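You operate a simulated robot arm through the tools that you are given. There is no shell and no other tool.

You run a simulated robot arm. Do the job below in one go: nothing can be reset, and whatever is moved stays where it is left.

Task
Test the sample door's earth strap and tighten the loose wing nut.
Fine: tester on, green earth magnet in its brass cup, blue probe on the frame pad and the door pad, over 50 is a fault; probe back, tester off; touch nothing else on the fixture. Set down upright: green earth magnet.
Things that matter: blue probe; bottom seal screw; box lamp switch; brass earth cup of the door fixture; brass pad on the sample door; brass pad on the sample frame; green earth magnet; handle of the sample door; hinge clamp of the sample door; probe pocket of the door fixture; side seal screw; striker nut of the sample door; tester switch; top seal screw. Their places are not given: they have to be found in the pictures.

It is judged by the outcome, as a careful person would: the job done as asked, and still so three seconds after it is handed in. It fails if anything else is knocked over, pushed out of place, dropped, spilled or broken.

Robot
A 7-joint arm with a two-finger parallel gripper, fixed in place. Base frame: the origin is at the foot of the arm, x ahead of it, y to its left, z up. Readings come in m, rad, newtons and seconds.
Its first joint turns from -2.897 to 2.897 rad. Payload 4.4 kg.
The TCP is the grasp point between the finger pads, 0.023 m short of the fingertips. In the tool frame z runs along the fingers and y along their closing line. Largest opening 0.094 m; finger width 0.038, thickness 0.01; the body of the gripper, 0.054 by 0.096 m, starts 0.039 m behind the TCP.
Orientation is that of the tool frame in the base frame, as a unit quaternion [x, y, z, w]. With the fingers straight down and closing along the base's y, the tool's x points along the base's -x, its y along +y and its z along -z.

Tools
- The arm moves only by the tool servo_tool. Its argument "steps" is a list of rows, each a list of 7 numbers: the shift along the tool's x, y, z in units of 50 mm (1.0 is 50 mm), then the turn, a rotation vector about the tool's x, y, z in units of 5 degrees (1.0 is 5 degrees), then the closure, from 0 (fully open) to 1 (shut). In form: [[dx, dy, dz, ax, ay, az, gripper], ...]. A call has 1 to 20 rows; each row shifts and turns the commanded pose from where the row before left it, along the tool's axes as they then stand. A call with a number of a shift or a turn outside -1 to 1 is refused whole. Each row takes 0.2 s and may step no farther than 0.05 m and 0.15 rad from the row before; otherwise, or with a gripper value out of range, the whole call is refused. A pose out of reach is approached as far as the arm can. The call stops where the force on the tool passes 90 N (or 10 N more than at its start, if that is more) or the arm is blocked; 0.2 s more then pass. The fingers move at their own pace (about 0.072 m/s each) and stop on an object; they squeeze with about 25 N. The grip force told is the motor's: it shows also when the fingers shut on nothing. Time passes only in rows, and 0.2 s behind the last, so rows that do not move let the fingers close. The reply holds the time, the measured pose of the TCP, the force on the tool along the base axes, the opening and the grip force, in the units named above and with some noise, with the torque about the TCP (base axes, N m) and any sound that the robot's microphone picked up.
- Cameras (640 x 400 px; columns grow to the right, rows downward): "scene" is fixed at [0.398, 0.6513, 1.446]; the picture's right is [-0.82, -0.58, 0.00], its down [-0.29, 0.41, -0.87] and it looks along [0.50, -0.71, -0.50] (base axes); focal length 367 px, centre (320, 200). "wrist" rides on the gripper at [0.086, 0.016, -0.074] in the tool frame; the picture's right is [-0.18, 0.98, 0.00], its down [-0.58, -0.11, -0.81] and it looks along [-0.79, -0.15, 0.59] (tool axes); focal length 243 px, centre (320, 200).
- capture(camera): a new picture of that camera. No time passes.
- measure_at(camera, pixels): for up to 12 pixels [column, row] of the newest picture of that camera ("zoom" is the newest enlarged one), the place [x, y, z] in the base frame of the surface seen there, good to about 0.002 m. No time passes.
- inspect(camera, box): a new picture of the part [left, top, right, bottom] of that camera's present view, enlarged. No time passes.
- job_done(): hands the job in; it is judged then, once.

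Open the gripper and draw the arm clear of the work before you hand the job in, unless the task says otherwise.

The tools are called after ">>>" as name(argument=value, ...) on one line, values as JSON. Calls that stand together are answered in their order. servo_tool: Moves the arm, as the interface text tells. Its arguments: {"type":"object","properties":{"steps":{"type":"array","items":{"type":"array","items":{"type":"number"}}}},"required":["steps"]} The other tools are called the same way: capture (camera) takes a picture; measure_at (camera, pixels) gives the place of the surface under pixels of a picture; inspect (camera, box) takes an enlarged picture of a part of a camera's view; job_done () hands the job in.

At the start:

```text
time_s: 0.0
tool_pos: [0.6286, -0.279, 1.0412]
orientation: [0.001, 1.0, 0.0, -0.001]
force: [0.4, 0.6, -0.2]
ft_torque: [0.0, -0.02, 0.01]
grip_width: 0.0941
gripper_force: 0.0
```

scene: 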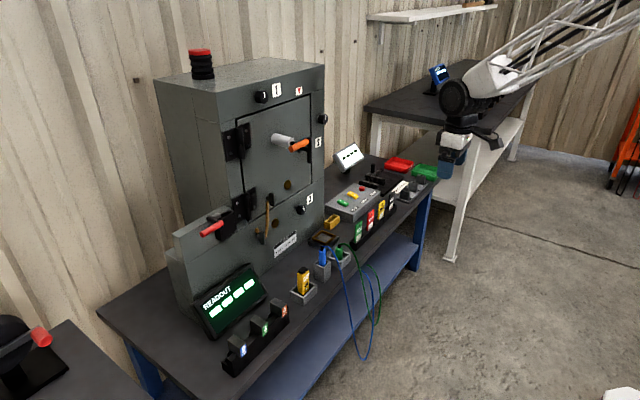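
wrist: 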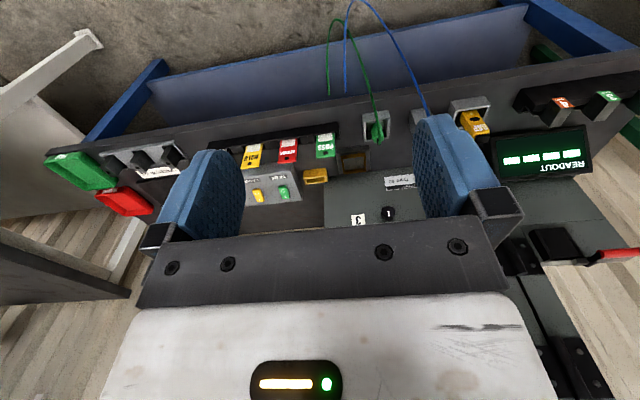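

I start by looking closely at the fixture in the scene picture: the box with the door sits about columns 155-325, and the bench items at columns 200-440.

>>> inspect(camera="scene", box=[150, 40, 340, 160])

>>> inspect(camera="scene", box=[150, 150, 340, 270])

>>> inspect(camera="scene", box=[180, 240, 370, 360])

>>> inspect(camera="scene", box=[290, 140, 450, 260])

```text
3.33 times, centred on (245, 100) of scene
```

zoom: 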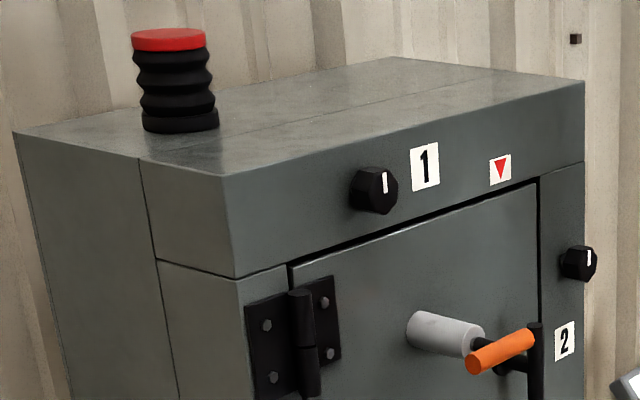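

```text
3.33 times, centred on (245, 210) of scene
```

zoom: 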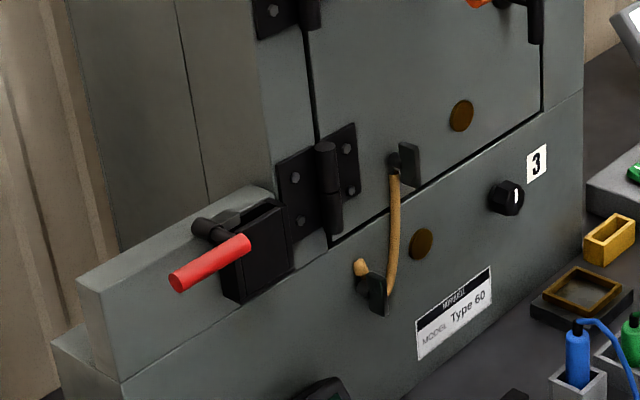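

```text
3.33 times, centred on (275, 300) of scene
```

zoom: 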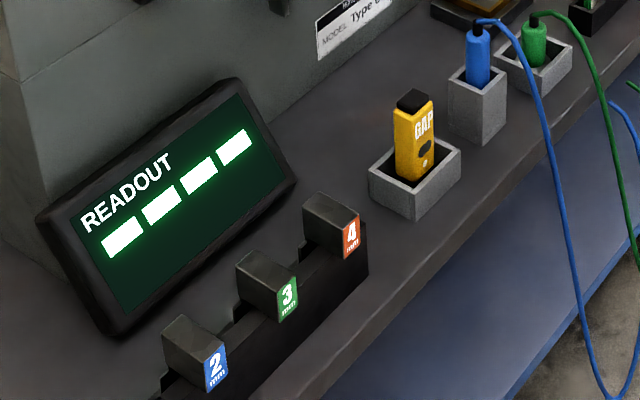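

```text
3.33 times, centred on (370, 200) of scene
```

zoom: 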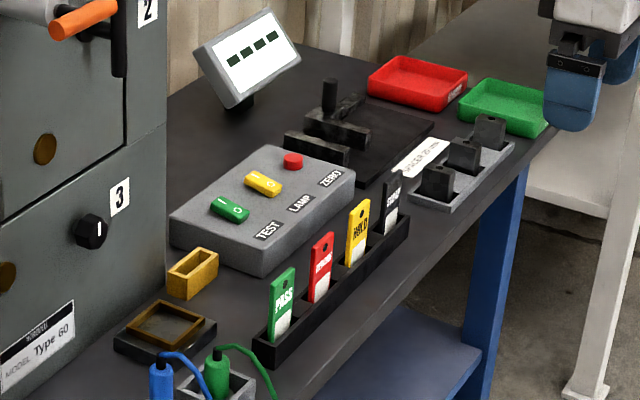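

The bench shows a grey box with TEST/LAMP/ZERO switches, a blue probe in a pocket, a green magnet in a holder, two brass-coloured trays, and a strap with two wing nuts. I zoom in on each for more detail.

>>> inspect(camera="scene", box=[250, 180, 300, 250])

>>> inspect(camera="scene", box=[300, 205, 364, 285])

>>> inspect(camera="scene", box=[330, 170, 410, 230])

>>> capture(camera="scene")

>>> capture(camera="wrist")

```text
5.71 times, centred on (275, 215) of scene
```

zoom: 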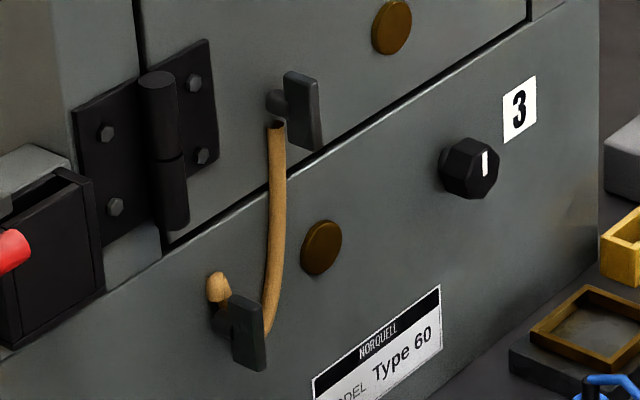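

```text
5.00 times, centred on (332, 245) of scene
```

zoom: 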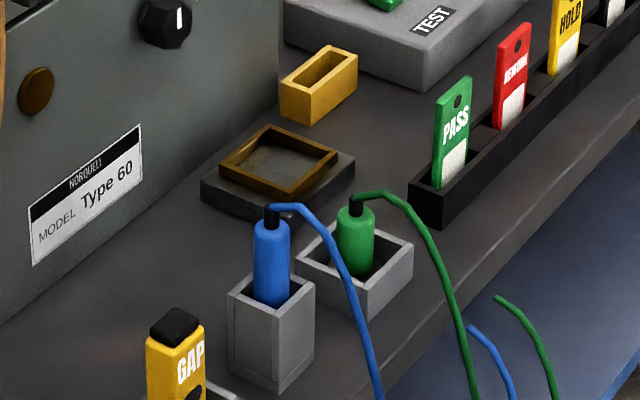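

```text
6.67 times, centred on (370, 200) of scene
```

zoom: 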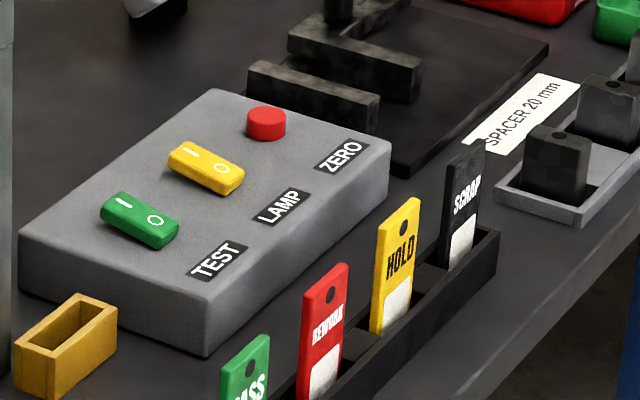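

```text
taken
```

scene: 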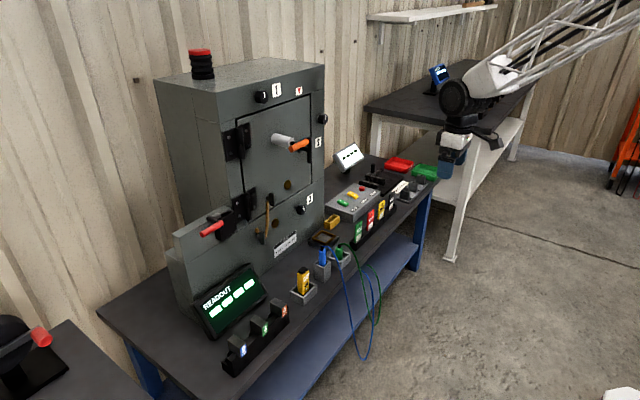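

```text
taken
```

wrist: 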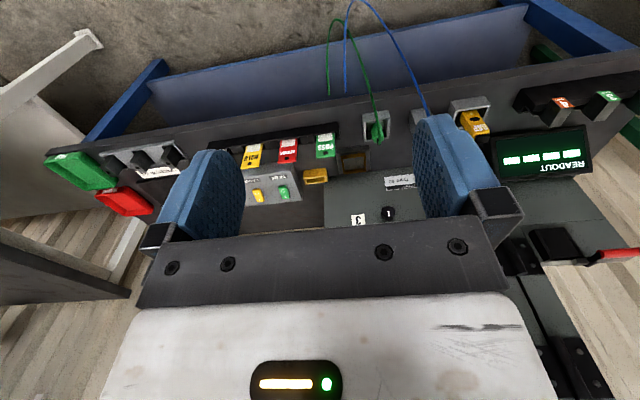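

Now I measure the key places in the scene picture: bench, switches, probe, magnet, cup, pads and wing nuts.

>>> measure_at(camera="scene", pixels=[[322, 252], [339, 250], [323, 238], [332, 222], [343, 202], [353, 195], [362, 188], [288, 184], [276, 223], [263, 238], [270, 199], [240, 300]])

>>> measure_at(camera="scene", pixels=[[240, 80], [217, 92], [324, 66], [325, 200], [195, 300], [345, 157], [316, 230], [297, 300], [321, 274], [345, 262], [299, 209], [262, 97]])

```text
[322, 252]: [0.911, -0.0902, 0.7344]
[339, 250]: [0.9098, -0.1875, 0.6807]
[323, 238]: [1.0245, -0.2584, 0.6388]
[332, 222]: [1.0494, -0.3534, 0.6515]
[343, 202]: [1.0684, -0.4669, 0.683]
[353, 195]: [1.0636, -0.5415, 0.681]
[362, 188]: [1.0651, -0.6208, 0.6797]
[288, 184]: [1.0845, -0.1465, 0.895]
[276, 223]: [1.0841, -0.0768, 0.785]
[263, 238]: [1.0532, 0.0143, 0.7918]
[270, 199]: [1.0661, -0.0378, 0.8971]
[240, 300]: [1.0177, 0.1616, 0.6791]
```

```text
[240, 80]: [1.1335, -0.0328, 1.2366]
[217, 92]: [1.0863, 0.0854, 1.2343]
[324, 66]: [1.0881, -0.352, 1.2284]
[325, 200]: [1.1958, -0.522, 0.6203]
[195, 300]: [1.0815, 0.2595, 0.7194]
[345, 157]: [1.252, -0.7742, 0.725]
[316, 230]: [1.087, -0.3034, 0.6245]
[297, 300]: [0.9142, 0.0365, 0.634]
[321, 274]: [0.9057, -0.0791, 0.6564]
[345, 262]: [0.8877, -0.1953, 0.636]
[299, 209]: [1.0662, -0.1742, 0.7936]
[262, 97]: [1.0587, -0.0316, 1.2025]
```

The box face is near x≈1.085 and the bench top near z≈0.62. Before moving I measure the protruding things (red lever, orange handle, seal screws, wing nuts, cable, GAP tool).

>>> measure_at(camera="scene", pixels=[[203, 233], [221, 224], [292, 147], [306, 142], [276, 138], [302, 282], [333, 270], [340, 242], [322, 247], [300, 199], [272, 199], [262, 239]])

>>> measure_at(camera="scene", pixels=[[310, 238], [337, 237], [326, 232], [322, 243], [316, 232], [328, 240], [325, 220], [332, 216], [341, 219], [333, 228], [340, 198], [347, 206]])

```text
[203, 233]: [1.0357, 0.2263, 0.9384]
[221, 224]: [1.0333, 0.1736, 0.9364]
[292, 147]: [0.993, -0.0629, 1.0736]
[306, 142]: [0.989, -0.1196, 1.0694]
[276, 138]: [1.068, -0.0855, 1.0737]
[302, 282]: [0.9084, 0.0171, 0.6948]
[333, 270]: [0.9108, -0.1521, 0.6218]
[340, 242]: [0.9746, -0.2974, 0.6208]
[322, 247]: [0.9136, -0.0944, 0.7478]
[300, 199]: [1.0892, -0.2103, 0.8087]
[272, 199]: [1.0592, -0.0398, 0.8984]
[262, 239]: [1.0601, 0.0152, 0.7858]
```

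```text
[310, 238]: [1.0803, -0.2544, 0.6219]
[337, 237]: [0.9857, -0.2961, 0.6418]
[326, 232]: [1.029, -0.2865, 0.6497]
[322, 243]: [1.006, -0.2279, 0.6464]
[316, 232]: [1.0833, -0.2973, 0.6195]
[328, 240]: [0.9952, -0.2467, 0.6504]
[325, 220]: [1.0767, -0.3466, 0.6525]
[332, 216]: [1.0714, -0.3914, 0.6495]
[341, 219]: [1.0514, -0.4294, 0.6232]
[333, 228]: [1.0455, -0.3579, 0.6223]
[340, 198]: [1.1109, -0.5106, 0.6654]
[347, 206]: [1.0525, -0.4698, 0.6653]
```

Nothing stands in the air ahead of the bench at z≈0.95, so I move the tool to about (0.80, 0.0, 0.95) and tilt it 36° so the wrist camera looks level at the strap area.

>>> servo_tool(steps=[[-0.429, 0.698, 0.228, 0, 0, 0, 0], [-0.429, 0.698, 0.228, 0, 0, 0, 0], [-0.429, 0.698, 0.228, 0, 0, 0, 0], [-0.429, 0.698, 0.228, 0, 0, 0, 0], [-0.429, 0.698, 0.228, 0, 0, 0, 0], [-0.429, 0.698, 0.228, 0, 0, 0, 0], [-0.429, 0.698, 0.228, 0, 0, 0, 0], [-0.429, 0.698, 0.228, 0, 0, 0, 0], [0, 0, 0, 0, -0.9, 0, 0], [0, 0, 0, 0, -0.9, 0, 0], [0, 0, 0, 0, -0.9, 0, 0], [0, 0, 0, 0, -0.9, 0, 0], [0, 0, 0, 0, -0.9, 0, 0], [0, 0, 0, 0, -0.9, 0, 0], [0, 0, 0, 0, -0.9, 0, 0], [0, 0, 0, 0, -0.9, 0, 0]])

>>> capture(camera="wrist")

>>> capture(camera="scene")

```text
time_s: 3.4
tool_pos: [0.8001, -0.0011, 0.9492]
orientation: [0.001, 0.951, -0.001, 0.309]
force: [-0.2, 0.3, -0.2]
ft_torque: [-0.01, -0.02, -0.01]
grip_width: 0.0939
gripper_force: 0.1
```

```text
taken
```

wrist: 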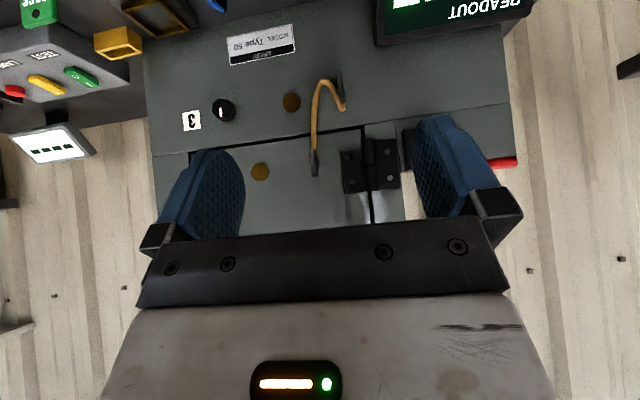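

```text
taken
```

scene: 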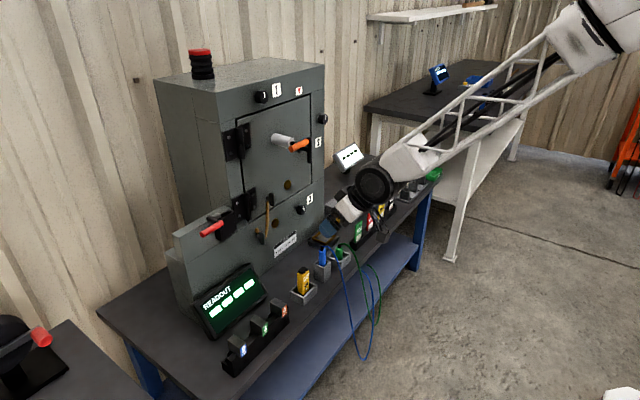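

The wrist picture shows the strap at about (325,120), with nuts at (315,165) and (340,95). I enlarge that region.

>>> inspect(camera="wrist", box=[240, 60, 400, 200])

>>> inspect(camera="wrist", box=[0, 0, 180, 170])

```text
2.86 times, centred on (320, 130) of wrist
```

zoom: 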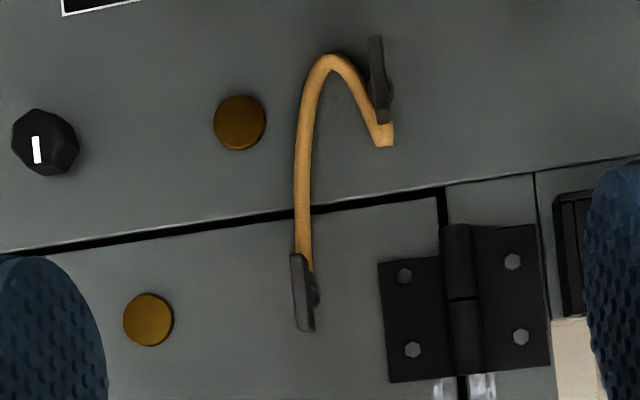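

```text
2.35 times, centred on (90, 85) of wrist
```

zoom: 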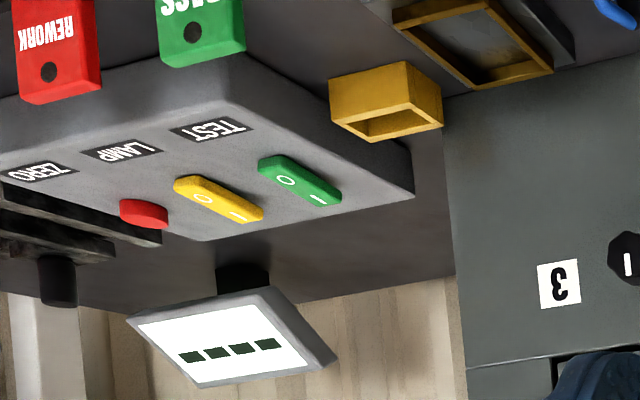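

Both wing nuts and the strap are visible but small. I move the camera about 0.1 m nearer and 0.05 m lower to see the gaps behind the nuts.

>>> servo_tool(steps=[[-0.343, 0, 0.662, 0, 0, 0, 0], [-0.343, 0, 0.662, 0, 0, 0, 0], [-0.343, 0, 0.662, 0, 0, 0, 0]])

>>> capture(camera="wrist")

>>> inspect(camera="wrist", box=[240, 60, 400, 200])

```text
time_s: 4.2
tool_pos: [0.8995, 0.0, 0.8993]
orientation: [0.0, 0.951, 0.0, 0.309]
force: [-0.1, 0.7, -0.2]
ft_torque: [0.0, 0.06, 0.01]
grip_width: 0.0939
gripper_force: 0.0
```

```text
taken
```

wrist: 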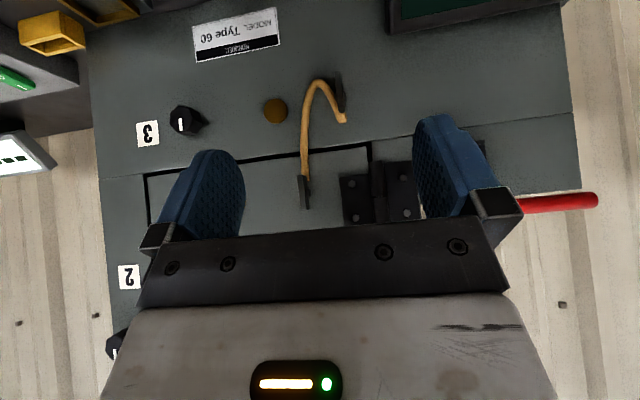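

```text
2.86 times, centred on (320, 130) of wrist
```

zoom: 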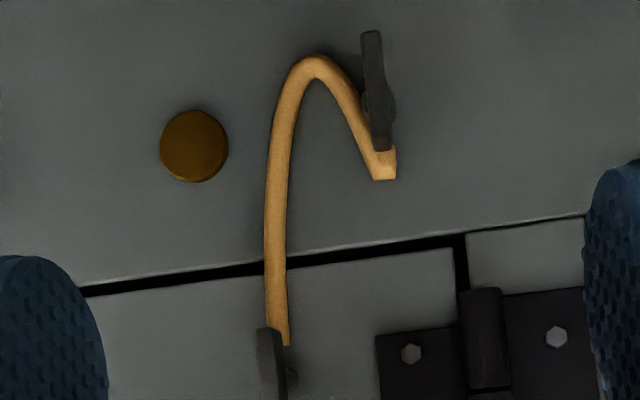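

The pictures resolve the wings as thin vertical blades. I measure wing ends, strap ends, pads and the surface near them.

>>> measure_at(camera="zoom", pixels=[[372, 40], [380, 90], [381, 145], [392, 105], [386, 175], [194, 146], [270, 340], [275, 380], [293, 378], [285, 335], [330, 200], [410, 60]])

>>> measure_at(camera="wrist", pixels=[[305, 178], [305, 190], [306, 205], [310, 188], [275, 110], [338, 80], [341, 95], [180, 120], [200, 120], [250, 180]])

```text
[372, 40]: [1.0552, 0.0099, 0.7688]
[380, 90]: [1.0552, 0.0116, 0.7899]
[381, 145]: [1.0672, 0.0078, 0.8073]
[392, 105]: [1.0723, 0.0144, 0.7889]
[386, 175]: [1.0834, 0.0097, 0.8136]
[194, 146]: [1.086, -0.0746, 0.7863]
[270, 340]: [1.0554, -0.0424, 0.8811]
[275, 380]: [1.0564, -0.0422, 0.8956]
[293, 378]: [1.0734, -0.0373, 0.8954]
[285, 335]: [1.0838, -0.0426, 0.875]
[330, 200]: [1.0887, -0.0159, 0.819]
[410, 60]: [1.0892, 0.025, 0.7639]
```

```text
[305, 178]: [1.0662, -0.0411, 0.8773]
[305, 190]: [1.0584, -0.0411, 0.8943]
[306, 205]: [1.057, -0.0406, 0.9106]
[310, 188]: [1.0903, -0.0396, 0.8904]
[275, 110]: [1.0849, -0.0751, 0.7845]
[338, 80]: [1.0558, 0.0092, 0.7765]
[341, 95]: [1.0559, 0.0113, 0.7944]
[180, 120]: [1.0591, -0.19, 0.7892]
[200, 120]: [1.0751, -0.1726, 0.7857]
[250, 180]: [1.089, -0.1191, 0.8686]
```

Both wings stand at x≈1.055 (door nut centre ≈(1.056,−0.041,0.894), frame nut ≈(1.056,0.011,0.788)), so they look alike and the test must tell which is loose. Next I move sideways to look at the switch box and cups.

>>> servo_tool(steps=[[0.116, -0.889, -0.029, 0, 0, 0, 0], [0.116, -0.889, -0.029, 0, 0, 0, 0], [0.116, -0.889, -0.029, 0, 0, 0, 0], [0.116, -0.889, -0.029, 0, 0, 0, 0], [0.116, -0.889, -0.029, 0, 0, 0, 0], [0.116, -0.889, -0.029, 0, 0, 0, 0], [0.116, -0.889, -0.029, 0, 0, 0, 0], [0.116, -0.889, -0.029, 0, 0, 0, 0], [0.116, -0.889, -0.029, 0, 0, 0, 0]])

>>> capture(camera="wrist")

>>> inspect(camera="wrist", box=[200, 0, 440, 160])

```text
time_s: 6.2
tool_pos: [0.8495, -0.4002, 0.8803]
orientation: [0.0, 0.951, 0.0, 0.309]
force: [0.4, -0.9, 0.5]
ft_torque: [0.02, -0.02, 0.02]
grip_width: 0.0941
gripper_force: 0.1
```

```text
taken
```

wrist: 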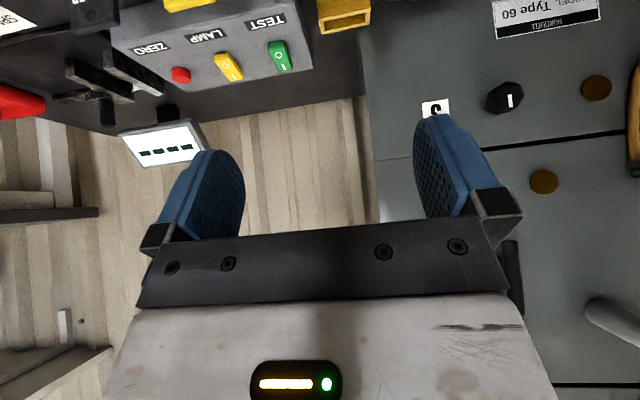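

```text
2.50 times, centred on (320, 80) of wrist
```

zoom: 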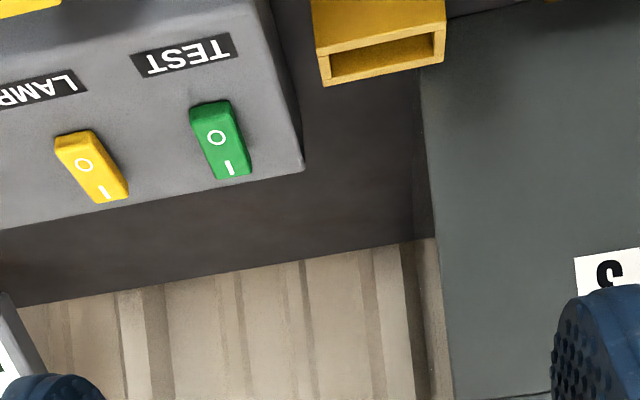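

The TEST rocker is at zoom (220,140), with "I" on its far end and "O" on its near end. I measure points along it and the surrounding box top, plus the brass pieces.

>>> measure_at(camera="zoom", pixels=[[208, 108], [217, 138], [231, 168], [236, 178], [224, 160], [190, 150], [260, 140], [245, 165], [75, 140], [110, 190], [380, 60], [285, 170]])

>>> measure_at(camera="wrist", pixels=[[276, 42], [283, 70], [320, 10], [370, 8], [325, 33], [369, 24], [115, 45], [300, 68], [168, 142], [108, 65], [78, 75], [180, 75]])

```text
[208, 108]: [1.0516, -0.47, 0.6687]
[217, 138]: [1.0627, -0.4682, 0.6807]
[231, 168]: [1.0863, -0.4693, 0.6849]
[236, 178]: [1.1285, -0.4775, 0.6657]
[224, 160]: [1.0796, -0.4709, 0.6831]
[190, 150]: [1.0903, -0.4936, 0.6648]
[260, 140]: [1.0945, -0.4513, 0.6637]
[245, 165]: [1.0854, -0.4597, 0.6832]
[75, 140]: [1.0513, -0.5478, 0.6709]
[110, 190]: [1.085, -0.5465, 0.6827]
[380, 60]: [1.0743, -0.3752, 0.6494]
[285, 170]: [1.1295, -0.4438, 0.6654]
```

```text
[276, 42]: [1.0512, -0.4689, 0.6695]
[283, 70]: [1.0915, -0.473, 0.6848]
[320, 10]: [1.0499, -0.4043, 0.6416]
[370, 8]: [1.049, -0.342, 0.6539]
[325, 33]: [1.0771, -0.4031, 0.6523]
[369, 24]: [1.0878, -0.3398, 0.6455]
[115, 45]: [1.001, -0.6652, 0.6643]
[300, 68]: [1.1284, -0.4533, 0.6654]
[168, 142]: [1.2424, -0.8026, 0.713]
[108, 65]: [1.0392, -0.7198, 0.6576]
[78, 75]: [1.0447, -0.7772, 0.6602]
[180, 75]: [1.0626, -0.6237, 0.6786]
```

The rocker's "I" end is raised (z≈0.685 at x≈1.09) and the "O" end is down, so the tester is off. I check heights of the tag rack and neighbours in front of the switch box before reaching over them.

>>> capture(camera="scene")

>>> inspect(camera="scene", box=[300, 120, 460, 260])

```text
taken
```

scene: 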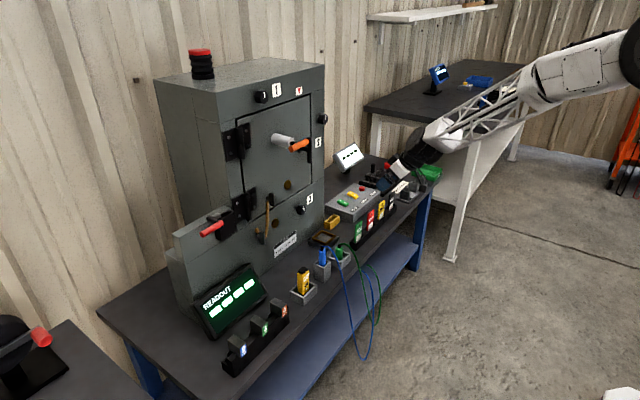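

```text
2.86 times, centred on (380, 190) of scene
```

zoom: 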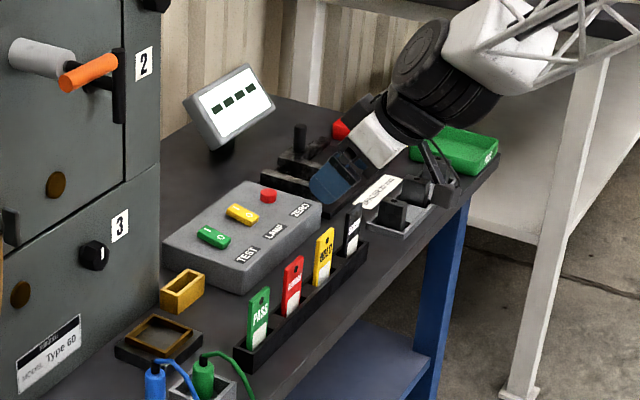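

The camera hangs on a black bracket under the gripper (zoom (435,180)), so I must keep it clear of the tags. I measure tag tops, rack and box edges.

>>> measure_at(camera="zoom", pixels=[[260, 296], [293, 262], [325, 234], [354, 210], [250, 345], [360, 245], [240, 285], [310, 200], [215, 238], [242, 213], [268, 195], [228, 75]])

>>> measure_at(camera="scene", pixels=[[401, 178], [408, 165], [322, 262], [316, 262], [330, 268], [340, 258], [352, 255], [333, 250], [322, 278], [330, 262], [318, 255], [326, 255]])

```text
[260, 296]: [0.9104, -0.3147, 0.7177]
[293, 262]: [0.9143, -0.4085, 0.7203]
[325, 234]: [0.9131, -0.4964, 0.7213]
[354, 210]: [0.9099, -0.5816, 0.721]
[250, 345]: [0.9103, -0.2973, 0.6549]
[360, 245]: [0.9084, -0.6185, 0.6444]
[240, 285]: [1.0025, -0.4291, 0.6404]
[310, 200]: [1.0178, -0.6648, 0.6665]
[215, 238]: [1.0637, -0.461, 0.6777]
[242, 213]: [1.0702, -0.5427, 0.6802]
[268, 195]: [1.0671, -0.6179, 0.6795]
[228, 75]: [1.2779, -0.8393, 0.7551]
```

```text
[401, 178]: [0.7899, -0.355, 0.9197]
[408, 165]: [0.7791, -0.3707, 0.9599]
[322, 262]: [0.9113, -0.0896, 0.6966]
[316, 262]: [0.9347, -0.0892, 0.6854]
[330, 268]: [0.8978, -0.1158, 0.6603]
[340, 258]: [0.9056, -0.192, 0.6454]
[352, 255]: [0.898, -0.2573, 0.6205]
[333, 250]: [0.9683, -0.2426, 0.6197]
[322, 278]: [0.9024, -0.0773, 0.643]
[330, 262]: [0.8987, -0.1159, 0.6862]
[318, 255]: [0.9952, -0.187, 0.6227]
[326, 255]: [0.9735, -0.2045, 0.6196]
```

Tags top out at z≈0.721 in front of the switch box, so the under-slung camera would be tight there. I back off to a free spot, straighten the tool, and test whether it can roll half a turn so the camera rides on top.

>>> servo_tool(steps=[[0, 0, -0.6, 0, 0.9, 0, 0], [0, 0, -0.6, 0, 0.9, 0, 0], [0, 0, -0.6, 0, 0.9, 0, 0], [0, 0, 0, 0, 0.9, 0, 0], [0, 0, 0, 0, 0.9, 0, 0], [0, 0, 0, 0, 0.9, 0, 0], [0, 0, 0, 0, 0.9, 0, 0], [0, 0, 0, 0, 0.9, 0, 0], [0.667, 0.5, -0.2, 0, 0, 0, 0], [0.667, 0.5, -0.2, 0, 0, 0, 0], [0.667, 0.5, -0.2, 0, 0, 0, 0], [0.667, 0.5, -0.2, 0, 0, 0, 0]])

>>> servo_tool(steps=[[0, 0, 0, 0, 0, 1, 0], [0, 0, 0, 0, 0, 1, 0], [0, 0, 0, 0, 0, 1, 0], [0, 0, 0, 0, 0, 1, 0], [0, 0, 0, 0, 0, 1, 0], [0, 0, 0, 0, 0, 1, 0], [0, 0, 0, 0, 0, 1, 0], [0, 0, 0, 0, 0, 1, 0], [0, 0, 0, 0, 0, 1, 0], [0, 0, 0, 0, 0, 1, 0], [0, 0, 0, 0, 0, 1, 0], [0, 0, 0, 0, 0, 1, 0], [0, 0, 0, 0, 0, 1, 0], [0, 0, 0, 0, 0, 1, 0], [0, 0, 0, 0, 0, 1, 0], [0, 0, 0, 0, 0, 1, 0], [0, 0, 0, 0, 0, 1, 0], [0, 0, 0, 0, 0, 1, 0]])

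```text
time_s: 8.8
tool_pos: [0.6675, -0.302, 0.9959]
orientation: [0.0, 1.0, 0.0, 0.0]
force: [0.1, -0.3, -1.2]
ft_torque: [-0.02, 0.0, 0.01]
grip_width: 0.0938
gripper_force: 0.1
```

```text
time_s: 12.6
tool_pos: [0.6681, -0.3014, 0.997]
orientation: [0.708, 0.706, 0.001, 0.0]
force: [0.2, -0.7, 0.5]
ft_torque: [0.05, -0.01, -0.03]
grip_width: 0.0941
gripper_force: 0.0
```

The tool turned +90° without trouble; I try the next +90°.

>>> servo_tool(steps=[[0, 0, 0, 0, 0, 1, 0], [0, 0, 0, 0, 0, 1, 0], [0, 0, 0, 0, 0, 1, 0], [0, 0, 0, 0, 0, 1, 0], [0, 0, 0, 0, 0, 1, 0], [0, 0, 0, 0, 0, 1, 0], [0, 0, 0, 0, 0, 1, 0], [0, 0, 0, 0, 0, 1, 0], [0, 0, 0, 0, 0, 1, 0], [0, 0, 0, 0, 0, 1, 0], [0, 0, 0, 0, 0, 1, 0], [0, 0, 0, 0, 0, 1, 0], [0, 0, 0, 0, 0, 1, 0], [0, 0, 0, 0, 0, 1, 0], [0, 0, 0, 0, 0, 1, 0], [0, 0, 0, 0, 0, 1, 0], [0, 0, 0, 0, 0, 1, 0], [0, 0, 0, 0, 0, 1, 0]])

>>> capture(camera="wrist")

>>> capture(camera="scene")

```text
time_s: 16.4
tool_pos: [0.6682, -0.3012, 0.9973]
orientation: [1.0, -0.001, 0.0, 0.0]
force: [0.2, -0.7, 0.3]
ft_torque: [0.0, 0.02, 0.0]
grip_width: 0.0942
gripper_force: 0.0
```

```text
taken
```

wrist: 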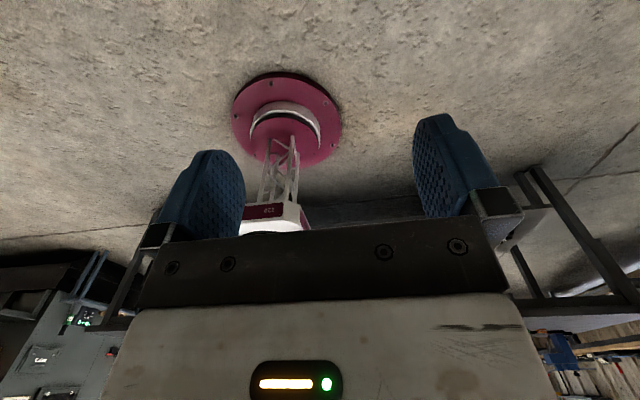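

```text
taken
```

scene: 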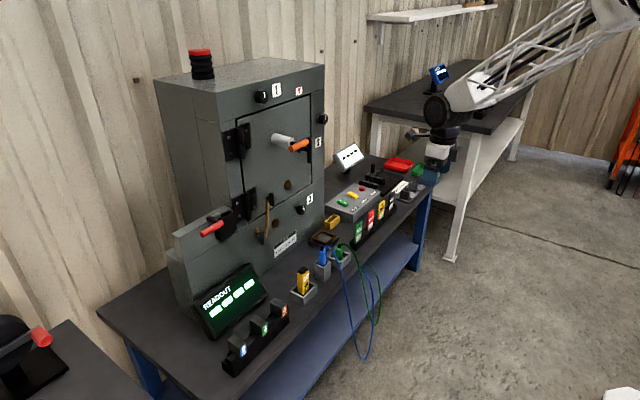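

The half-turn works, so the camera now sits on the far side and will ride on top once I tilt forward. I test a further +23° of yaw, close the fingers, and check the arm's dimensions in the scene picture.

>>> servo_tool(steps=[[0, 0, 0, 0, 0, 0.92, 1], [0, 0, 0, 0, 0, 0.92, 1], [0, 0, 0, 0, 0, 0.92, 1], [0, 0, 0, 0, 0, 0.92, 1], [0, 0, 0, 0, 0, 0.92, 1]])

>>> inspect(camera="scene", box=[390, 70, 500, 200])

```text
time_s: 17.6
tool_pos: [0.6656, -0.308, 0.9978]
orientation: [0.987, -0.162, -0.001, -0.009]
force: [-0.3, 0.1, -3.0]
ft_torque: [-0.05, -0.03, -0.01]
grip_width: 0.0
gripper_force: 25.5
out of reach, approached as far as the arm can: row 4, 5
```

```text
3.08 times, centred on (445, 135) of scene
```

zoom: 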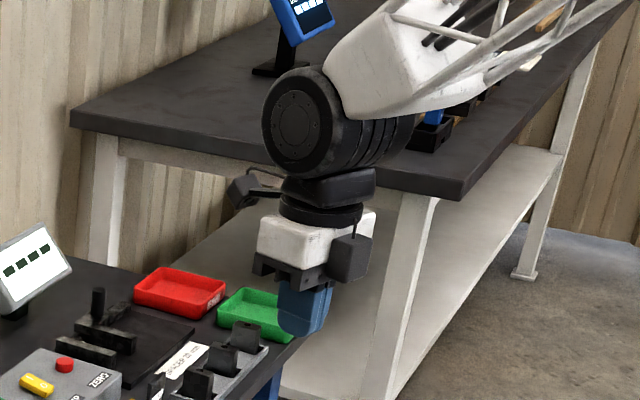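

The yaw limit came at about +18.5°, so I turn back to yaw zero. I also measure the wrist housing to know its size.

>>> measure_at(camera="zoom", pixels=[[300, 325], [290, 160], [290, 80], [320, 215], [345, 185], [315, 235], [350, 258], [265, 115], [330, 115], [245, 190], [290, 258], [390, 150]])

>>> servo_tool(steps=[[0, 0, 0, 0, 0, -0.92, 1], [0, 0, 0, 0, 0, -0.92, 1], [0, 0, 0, 0, 0, -0.92, 1], [0, 0, 0, 0, 0, -0.92, 1], [0, 0, 0, 0, 0, -0.92, 1]])

```text
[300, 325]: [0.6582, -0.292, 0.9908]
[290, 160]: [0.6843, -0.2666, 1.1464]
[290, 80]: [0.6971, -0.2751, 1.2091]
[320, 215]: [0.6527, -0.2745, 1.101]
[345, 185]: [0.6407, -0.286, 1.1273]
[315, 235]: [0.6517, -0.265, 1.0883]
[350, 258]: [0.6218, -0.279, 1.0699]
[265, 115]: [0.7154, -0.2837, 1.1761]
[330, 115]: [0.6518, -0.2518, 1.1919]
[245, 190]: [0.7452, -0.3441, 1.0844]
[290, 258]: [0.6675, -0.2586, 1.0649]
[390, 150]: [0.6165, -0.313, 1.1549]
```

```text
time_s: 18.8
tool_pos: [0.667, -0.309, 1.0026]
orientation: [0.999, 0.039, 0.004, -0.006]
force: [0.3, 0.0, -0.1]
ft_torque: [-0.02, -0.02, 0.0]
grip_width: 0.0001
gripper_force: 25.1
```

Yaw is now about +4.5° off zero. I correct it, tilt forward 45° and move out toward (1.0, −0.455, 0.85) above the switch box to test reach.

>>> servo_tool(steps=[[0, 0, 0, 0, 0, 0.9, 1], [0, 0, 0, 0, 1, 0, 1], [0, 0, 0, 0, 1, 0, 1], [0, 0, 0, 0, 1, 0, 1], [0, 0, 0, 0, 1, 0, 1], [0, 0, 0, 0, 1, 0, 1], [0, 0, 0, 0, 1, 0, 1], [0, 0, 0, 0, 1, 0, 1], [0, 0, 0, 0, 1, 0, 1], [0, 0, 0, 0, 1, 0, 1], [0.288, 0.324, 0.759, 0, 0, 0, 1], [0.288, 0.324, 0.759, 0, 0, 0, 1], [0.288, 0.324, 0.759, 0, 0, 0, 1], [0.288, 0.324, 0.759, 0, 0, 0, 1], [0.288, 0.324, 0.759, 0, 0, 0, 1], [0.288, 0.324, 0.759, 0, 0, 0, 1], [0.288, 0.324, 0.759, 0, 0, 0, 1], [0.288, 0.324, 0.759, 0, 0, 0, 1], [0.288, 0.324, 0.759, 0, 0, 0, 1]])

>>> capture(camera="wrist")

>>> capture(camera="scene")

```text
time_s: 22.8
tool_pos: [1.0018, -0.4525, 0.854]
orientation: [0.923, -0.003, 0.386, -0.004]
force: [0.6, -0.3, 0.0]
ft_torque: [0.02, 0.0, -0.01]
grip_width: 0.0
gripper_force: 25.3
```

```text
taken
```

wrist: 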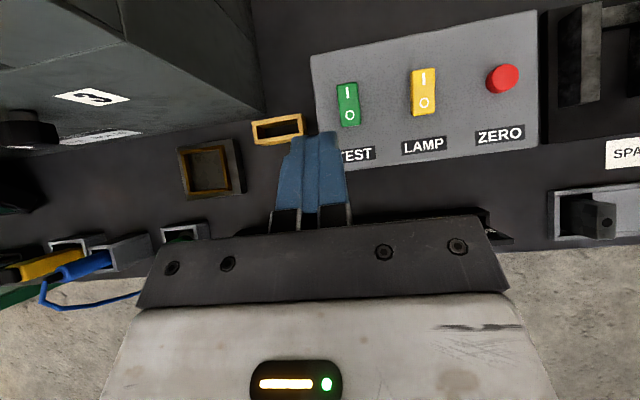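

```text
taken
```

scene: 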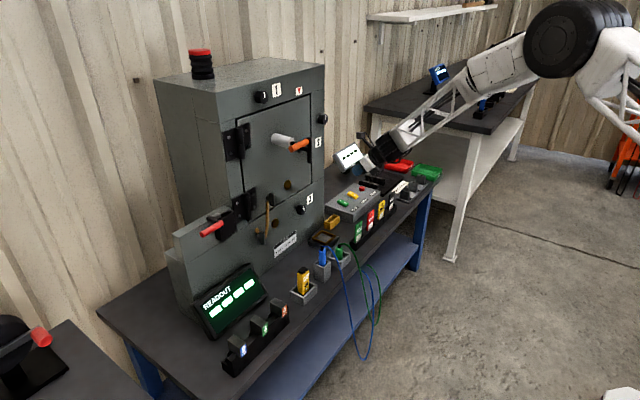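

The reach at 45° is fine and the view from above is clear. I enlarge the two brass-coloured pieces at (212,168) and (278,130), and the TEST switch at (348,105).

>>> inspect(camera="wrist", box=[150, 90, 310, 220])

>>> measure_at(camera="wrist", pixels=[[347, 93], [349, 113], [340, 86], [356, 83], [343, 125], [358, 122], [348, 104], [325, 100], [372, 100], [345, 75]])

```text
3.08 times, centred on (230, 155) of wrist
```

zoom: 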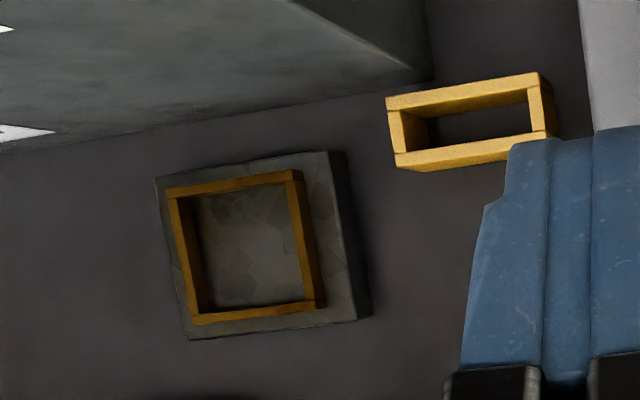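

```text
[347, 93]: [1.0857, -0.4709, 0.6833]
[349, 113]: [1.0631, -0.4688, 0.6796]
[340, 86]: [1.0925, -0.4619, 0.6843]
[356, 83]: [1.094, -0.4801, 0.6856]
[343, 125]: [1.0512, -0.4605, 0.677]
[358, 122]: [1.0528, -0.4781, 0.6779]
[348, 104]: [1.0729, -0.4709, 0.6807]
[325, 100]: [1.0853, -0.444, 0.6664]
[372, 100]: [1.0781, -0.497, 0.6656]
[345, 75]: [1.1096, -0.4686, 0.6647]
```

The rocker runs x≈1.051–1.094 at y≈−0.470 with the far "I" end up at z≈0.685. I move the closed fingertips to just above the "I" end (lowest corner about 2 cm above it).

>>> servo_tool(steps=[[-0.1355, 0.0875, 0.7095, 0, 0, 0, 1], [-0.1355, 0.0875, 0.7095, 0, 0, 0, 1], [-0.1355, 0.0875, 0.7095, 0, 0, 0, 1], [-0.1355, 0.0875, 0.7095, 0, 0, 0, 1]])

>>> capture(camera="wrist")

>>> inspect(camera="scene", box=[310, 130, 430, 230])

```text
time_s: 23.8
tool_pos: [1.0849, -0.4695, 0.7348]
orientation: [0.922, -0.002, 0.386, -0.005]
force: [0.2, -0.8, 0.3]
ft_torque: [0.01, 0.02, 0.01]
grip_width: 0.0001
gripper_force: 24.9
```

```text
taken
```

wrist: 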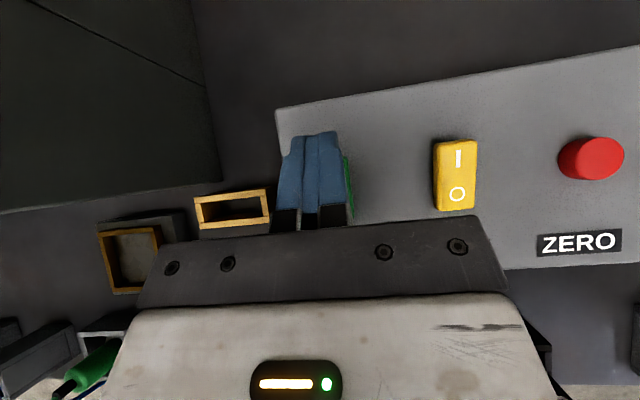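

```text
4.00 times, centred on (370, 180) of scene
```

zoom: 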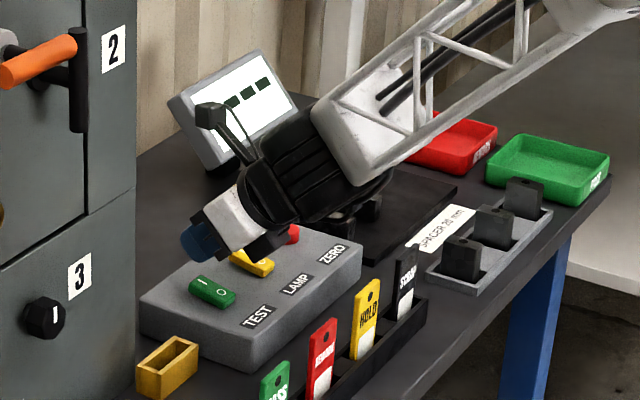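

The fingertips hang right over the rocker, and the wrist is well clear of the tags. I press straight down: 18 mm quickly then small 2 mm steps, watching force and sound.

>>> servo_tool(steps=[[-0.128, 0, 0.126, 0, 0, 0, 1], [-0.128, 0, 0.126, 0, 0, 0, 1], [-0.0285, 0, 0.028, 0, 0, 0, 1], [-0.0285, 0, 0.028, 0, 0, 0, 1], [-0.0285, 0, 0.028, 0, 0, 0, 1]])

>>> inspect(camera="scene", box=[310, 130, 430, 230])

```text
time_s: 25.0
tool_pos: [1.0827, -0.4674, 0.7086]
orientation: [0.923, -0.002, 0.385, -0.007]
force: [0.3, 1.3, 2.3]
ft_torque: [0.0, -0.02, 0.05]
grip_width: 0.0001
gripper_force: 24.5
```

```text
4.00 times, centred on (370, 180) of scene
```

zoom: 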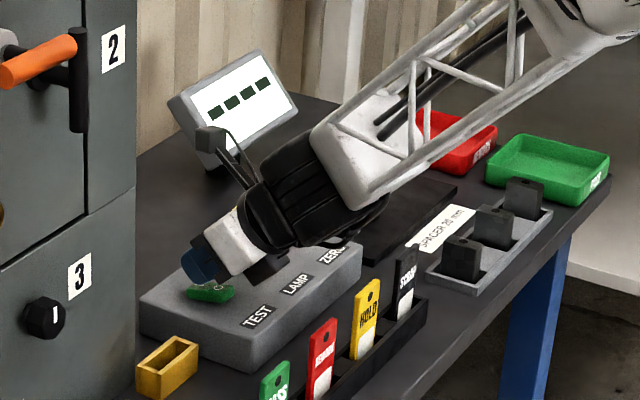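

Contact has begun (about 2 N) but no click yet; I press a little farther in 2 mm steps.

>>> servo_tool(steps=[[-0.0285, 0, 0.028, 0, 0, 0, 1], [-0.0285, 0, 0.028, 0, 0, 0, 1]])

>>> inspect(camera="scene", box=[310, 130, 430, 230])

>>> capture(camera="wrist")

```text
time_s: 25.6
tool_pos: [1.0845, -0.4688, 0.708]
orientation: [0.922, -0.003, 0.387, -0.005]
force: [-3.4, 0.3, 25.3]
ft_torque: [0.03, 0.06, 0.12]
grip_width: 0.0
gripper_force: 24.7
```

```text
4.00 times, centred on (370, 180) of scene
```

zoom: 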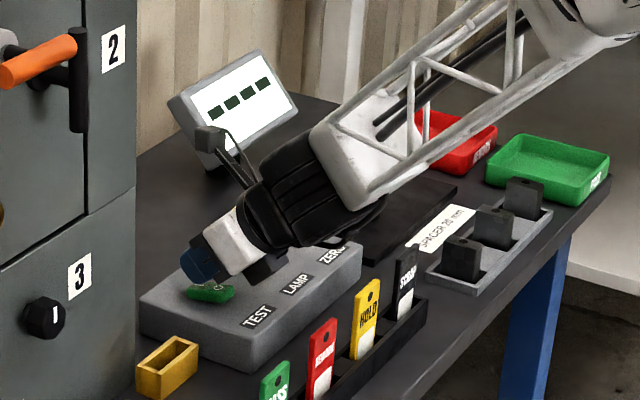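

```text
taken
```

wrist: 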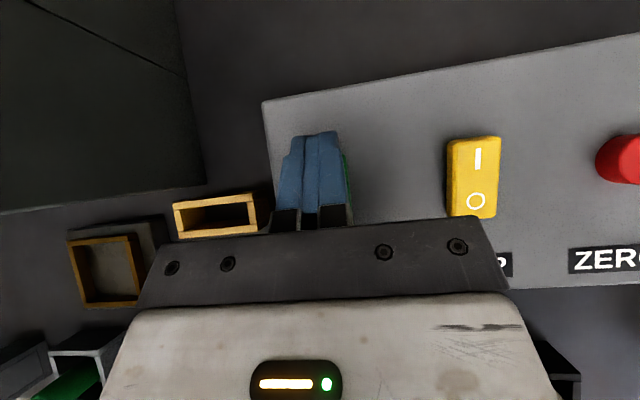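

The force rose to 25 N with no more travel, so the rocker is at its stop. I lift straight up and look at the switch and display.

>>> servo_tool(steps=[[0.2, 0, -0.197, 0, 0, 0, 1], [0.4, 0, -0.394, 0, 0, 0, 1], [0.4, 0, -0.394, 0, 0, 0, 1], [0.4, 0, -0.394, 0, 0, 0, 1]])

>>> capture(camera="wrist")

>>> inspect(camera="scene", box=[310, 130, 430, 230])

>>> inspect(camera="scene", box=[180, 240, 300, 360])

```text
time_s: 26.6
tool_pos: [1.084, -0.4699, 0.8006]
orientation: [0.923, -0.003, 0.385, -0.005]
force: [-0.6, 0.0, -1.0]
ft_torque: [0.0, -0.02, 0.01]
grip_width: 0.0
gripper_force: 25.1
```

```text
taken
```

wrist: 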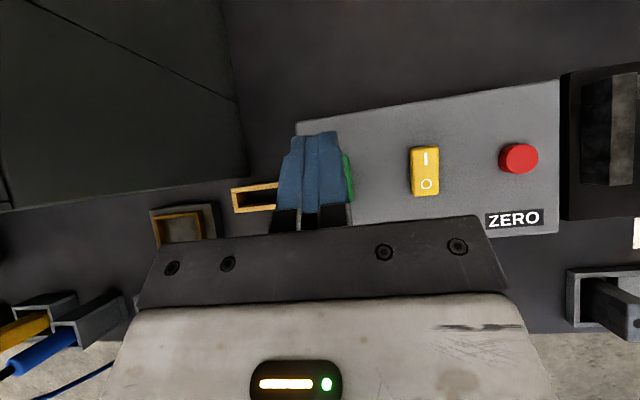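

```text
4.00 times, centred on (370, 180) of scene
```

zoom: 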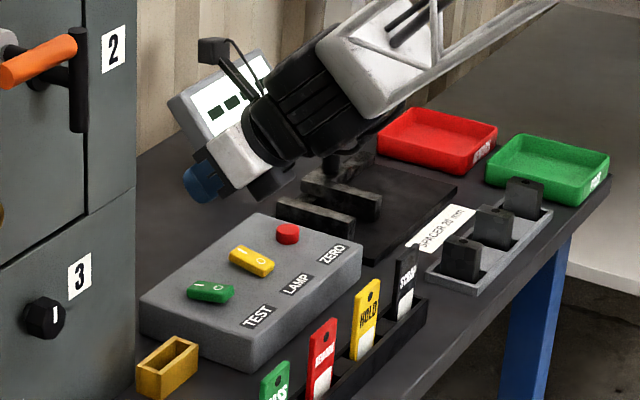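

```text
3.33 times, centred on (240, 300) of scene
```

zoom: 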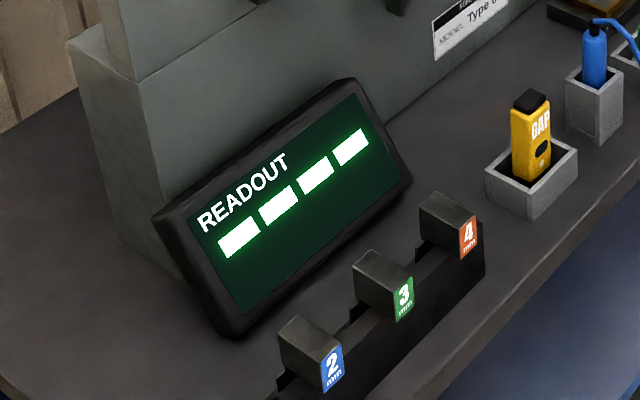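

The green rocker now sits differently from the yellow one. I measure both its ends to confirm it flipped.

>>> measure_at(camera="zoom", pixels=[[300, 150]])

>>> inspect(camera="scene", box=[325, 185, 375, 220])

```text
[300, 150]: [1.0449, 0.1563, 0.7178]
```

```text
11.43 times, centred on (350, 202) of scene
```

zoom: 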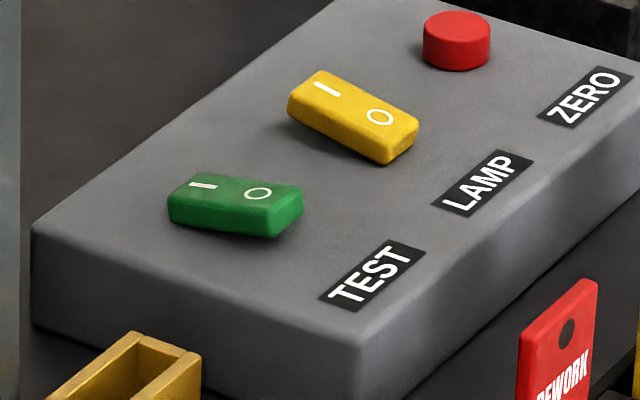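

TEST is now latched on ("I" end down). I raise the arm and move back to look down on the green magnet, its holder, the cup and the probe.

>>> servo_tool(steps=[[0.498, 0, -0.491, 0, 0, 0, 1], [0.498, 0, -0.491, 0, 0, 0, 1], [-0.428, -0.675, -0.434, 0, 0, 0, 0.3], [-0.428, -0.675, -0.434, 0, 0, 0, 0], [-0.428, -0.675, -0.434, 0, 0, 0, 0], [-0.428, -0.675, -0.434, 0, 0, 0, 0], [-0.428, -0.675, -0.434, 0, 0, 0, 0], [-0.428, -0.675, -0.434, 0, 0, 0, 0], [-0.428, -0.675, -0.434, 0, 0, 0, 0], [-0.428, -0.675, -0.434, 0, 0, 0, 0]])

>>> capture(camera="wrist")

>>> capture(camera="scene")

```text
time_s: 28.8
tool_pos: [0.8407, -0.1999, 0.8767]
orientation: [0.923, -0.002, 0.385, -0.006]
force: [-0.1, -0.1, -0.2]
ft_torque: [0.01, 0.02, 0.01]
grip_width: 0.0939
gripper_force: 0.0
```

```text
taken
```

wrist: 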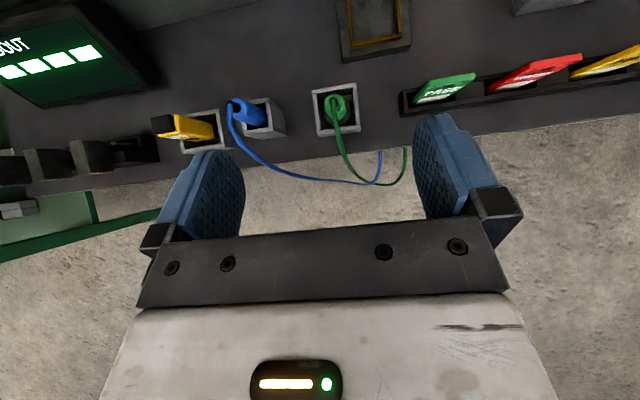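

```text
taken
```

scene: 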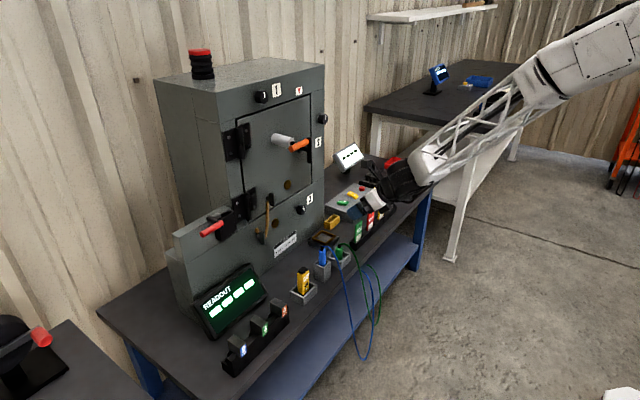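

The view from above shows the magnet at (337,108) in its holder, the probe at (248,112) and the cup at (375,25). I enlarge these.

>>> inspect(camera="wrist", box=[280, 60, 400, 150])

>>> measure_at(camera="zoom", pixels=[[300, 200], [320, 230], [303, 255], [345, 200], [198, 160], [200, 360], [398, 160], [398, 345], [220, 250], [385, 240], [300, 180], [290, 300]])

>>> inspect(camera="wrist", box=[200, 70, 310, 150])

>>> inspect(camera="wrist", box=[320, 0, 430, 80])

```text
4.44 times, centred on (340, 105) of wrist
```

zoom: 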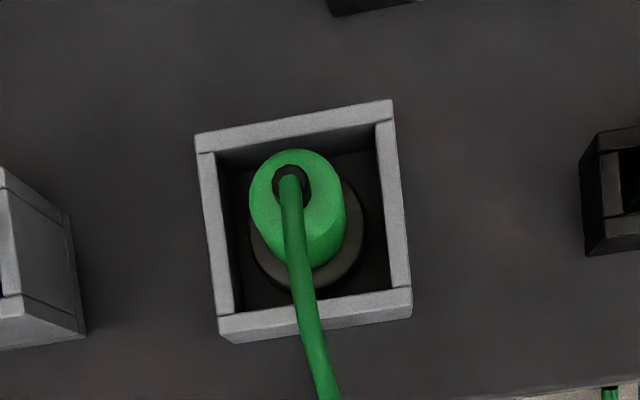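

```text
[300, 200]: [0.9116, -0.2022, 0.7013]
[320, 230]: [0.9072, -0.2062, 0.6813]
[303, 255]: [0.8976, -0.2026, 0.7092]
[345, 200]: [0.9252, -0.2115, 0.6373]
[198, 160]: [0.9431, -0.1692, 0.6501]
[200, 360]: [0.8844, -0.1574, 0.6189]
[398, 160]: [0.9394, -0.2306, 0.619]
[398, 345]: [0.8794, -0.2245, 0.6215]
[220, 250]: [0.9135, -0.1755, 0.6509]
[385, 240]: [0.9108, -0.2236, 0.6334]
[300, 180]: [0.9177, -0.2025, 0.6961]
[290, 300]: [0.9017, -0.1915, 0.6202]
```

```text
5.00 times, centred on (255, 110) of wrist
```

zoom: 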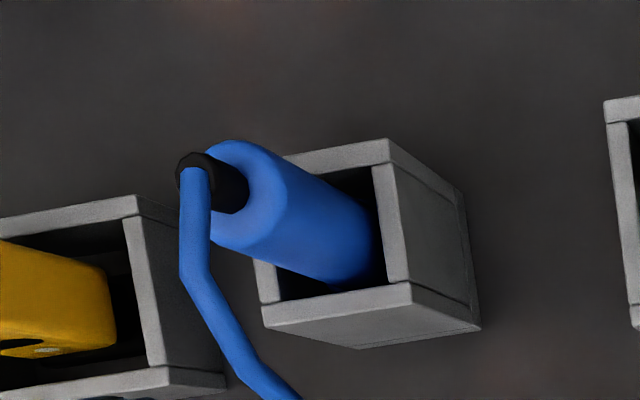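

```text
5.00 times, centred on (375, 40) of wrist
```

zoom: 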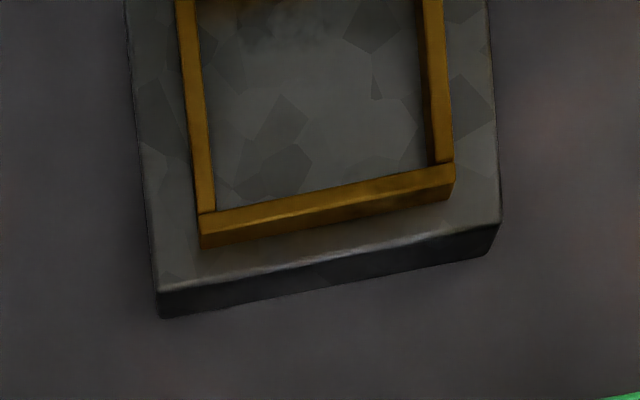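

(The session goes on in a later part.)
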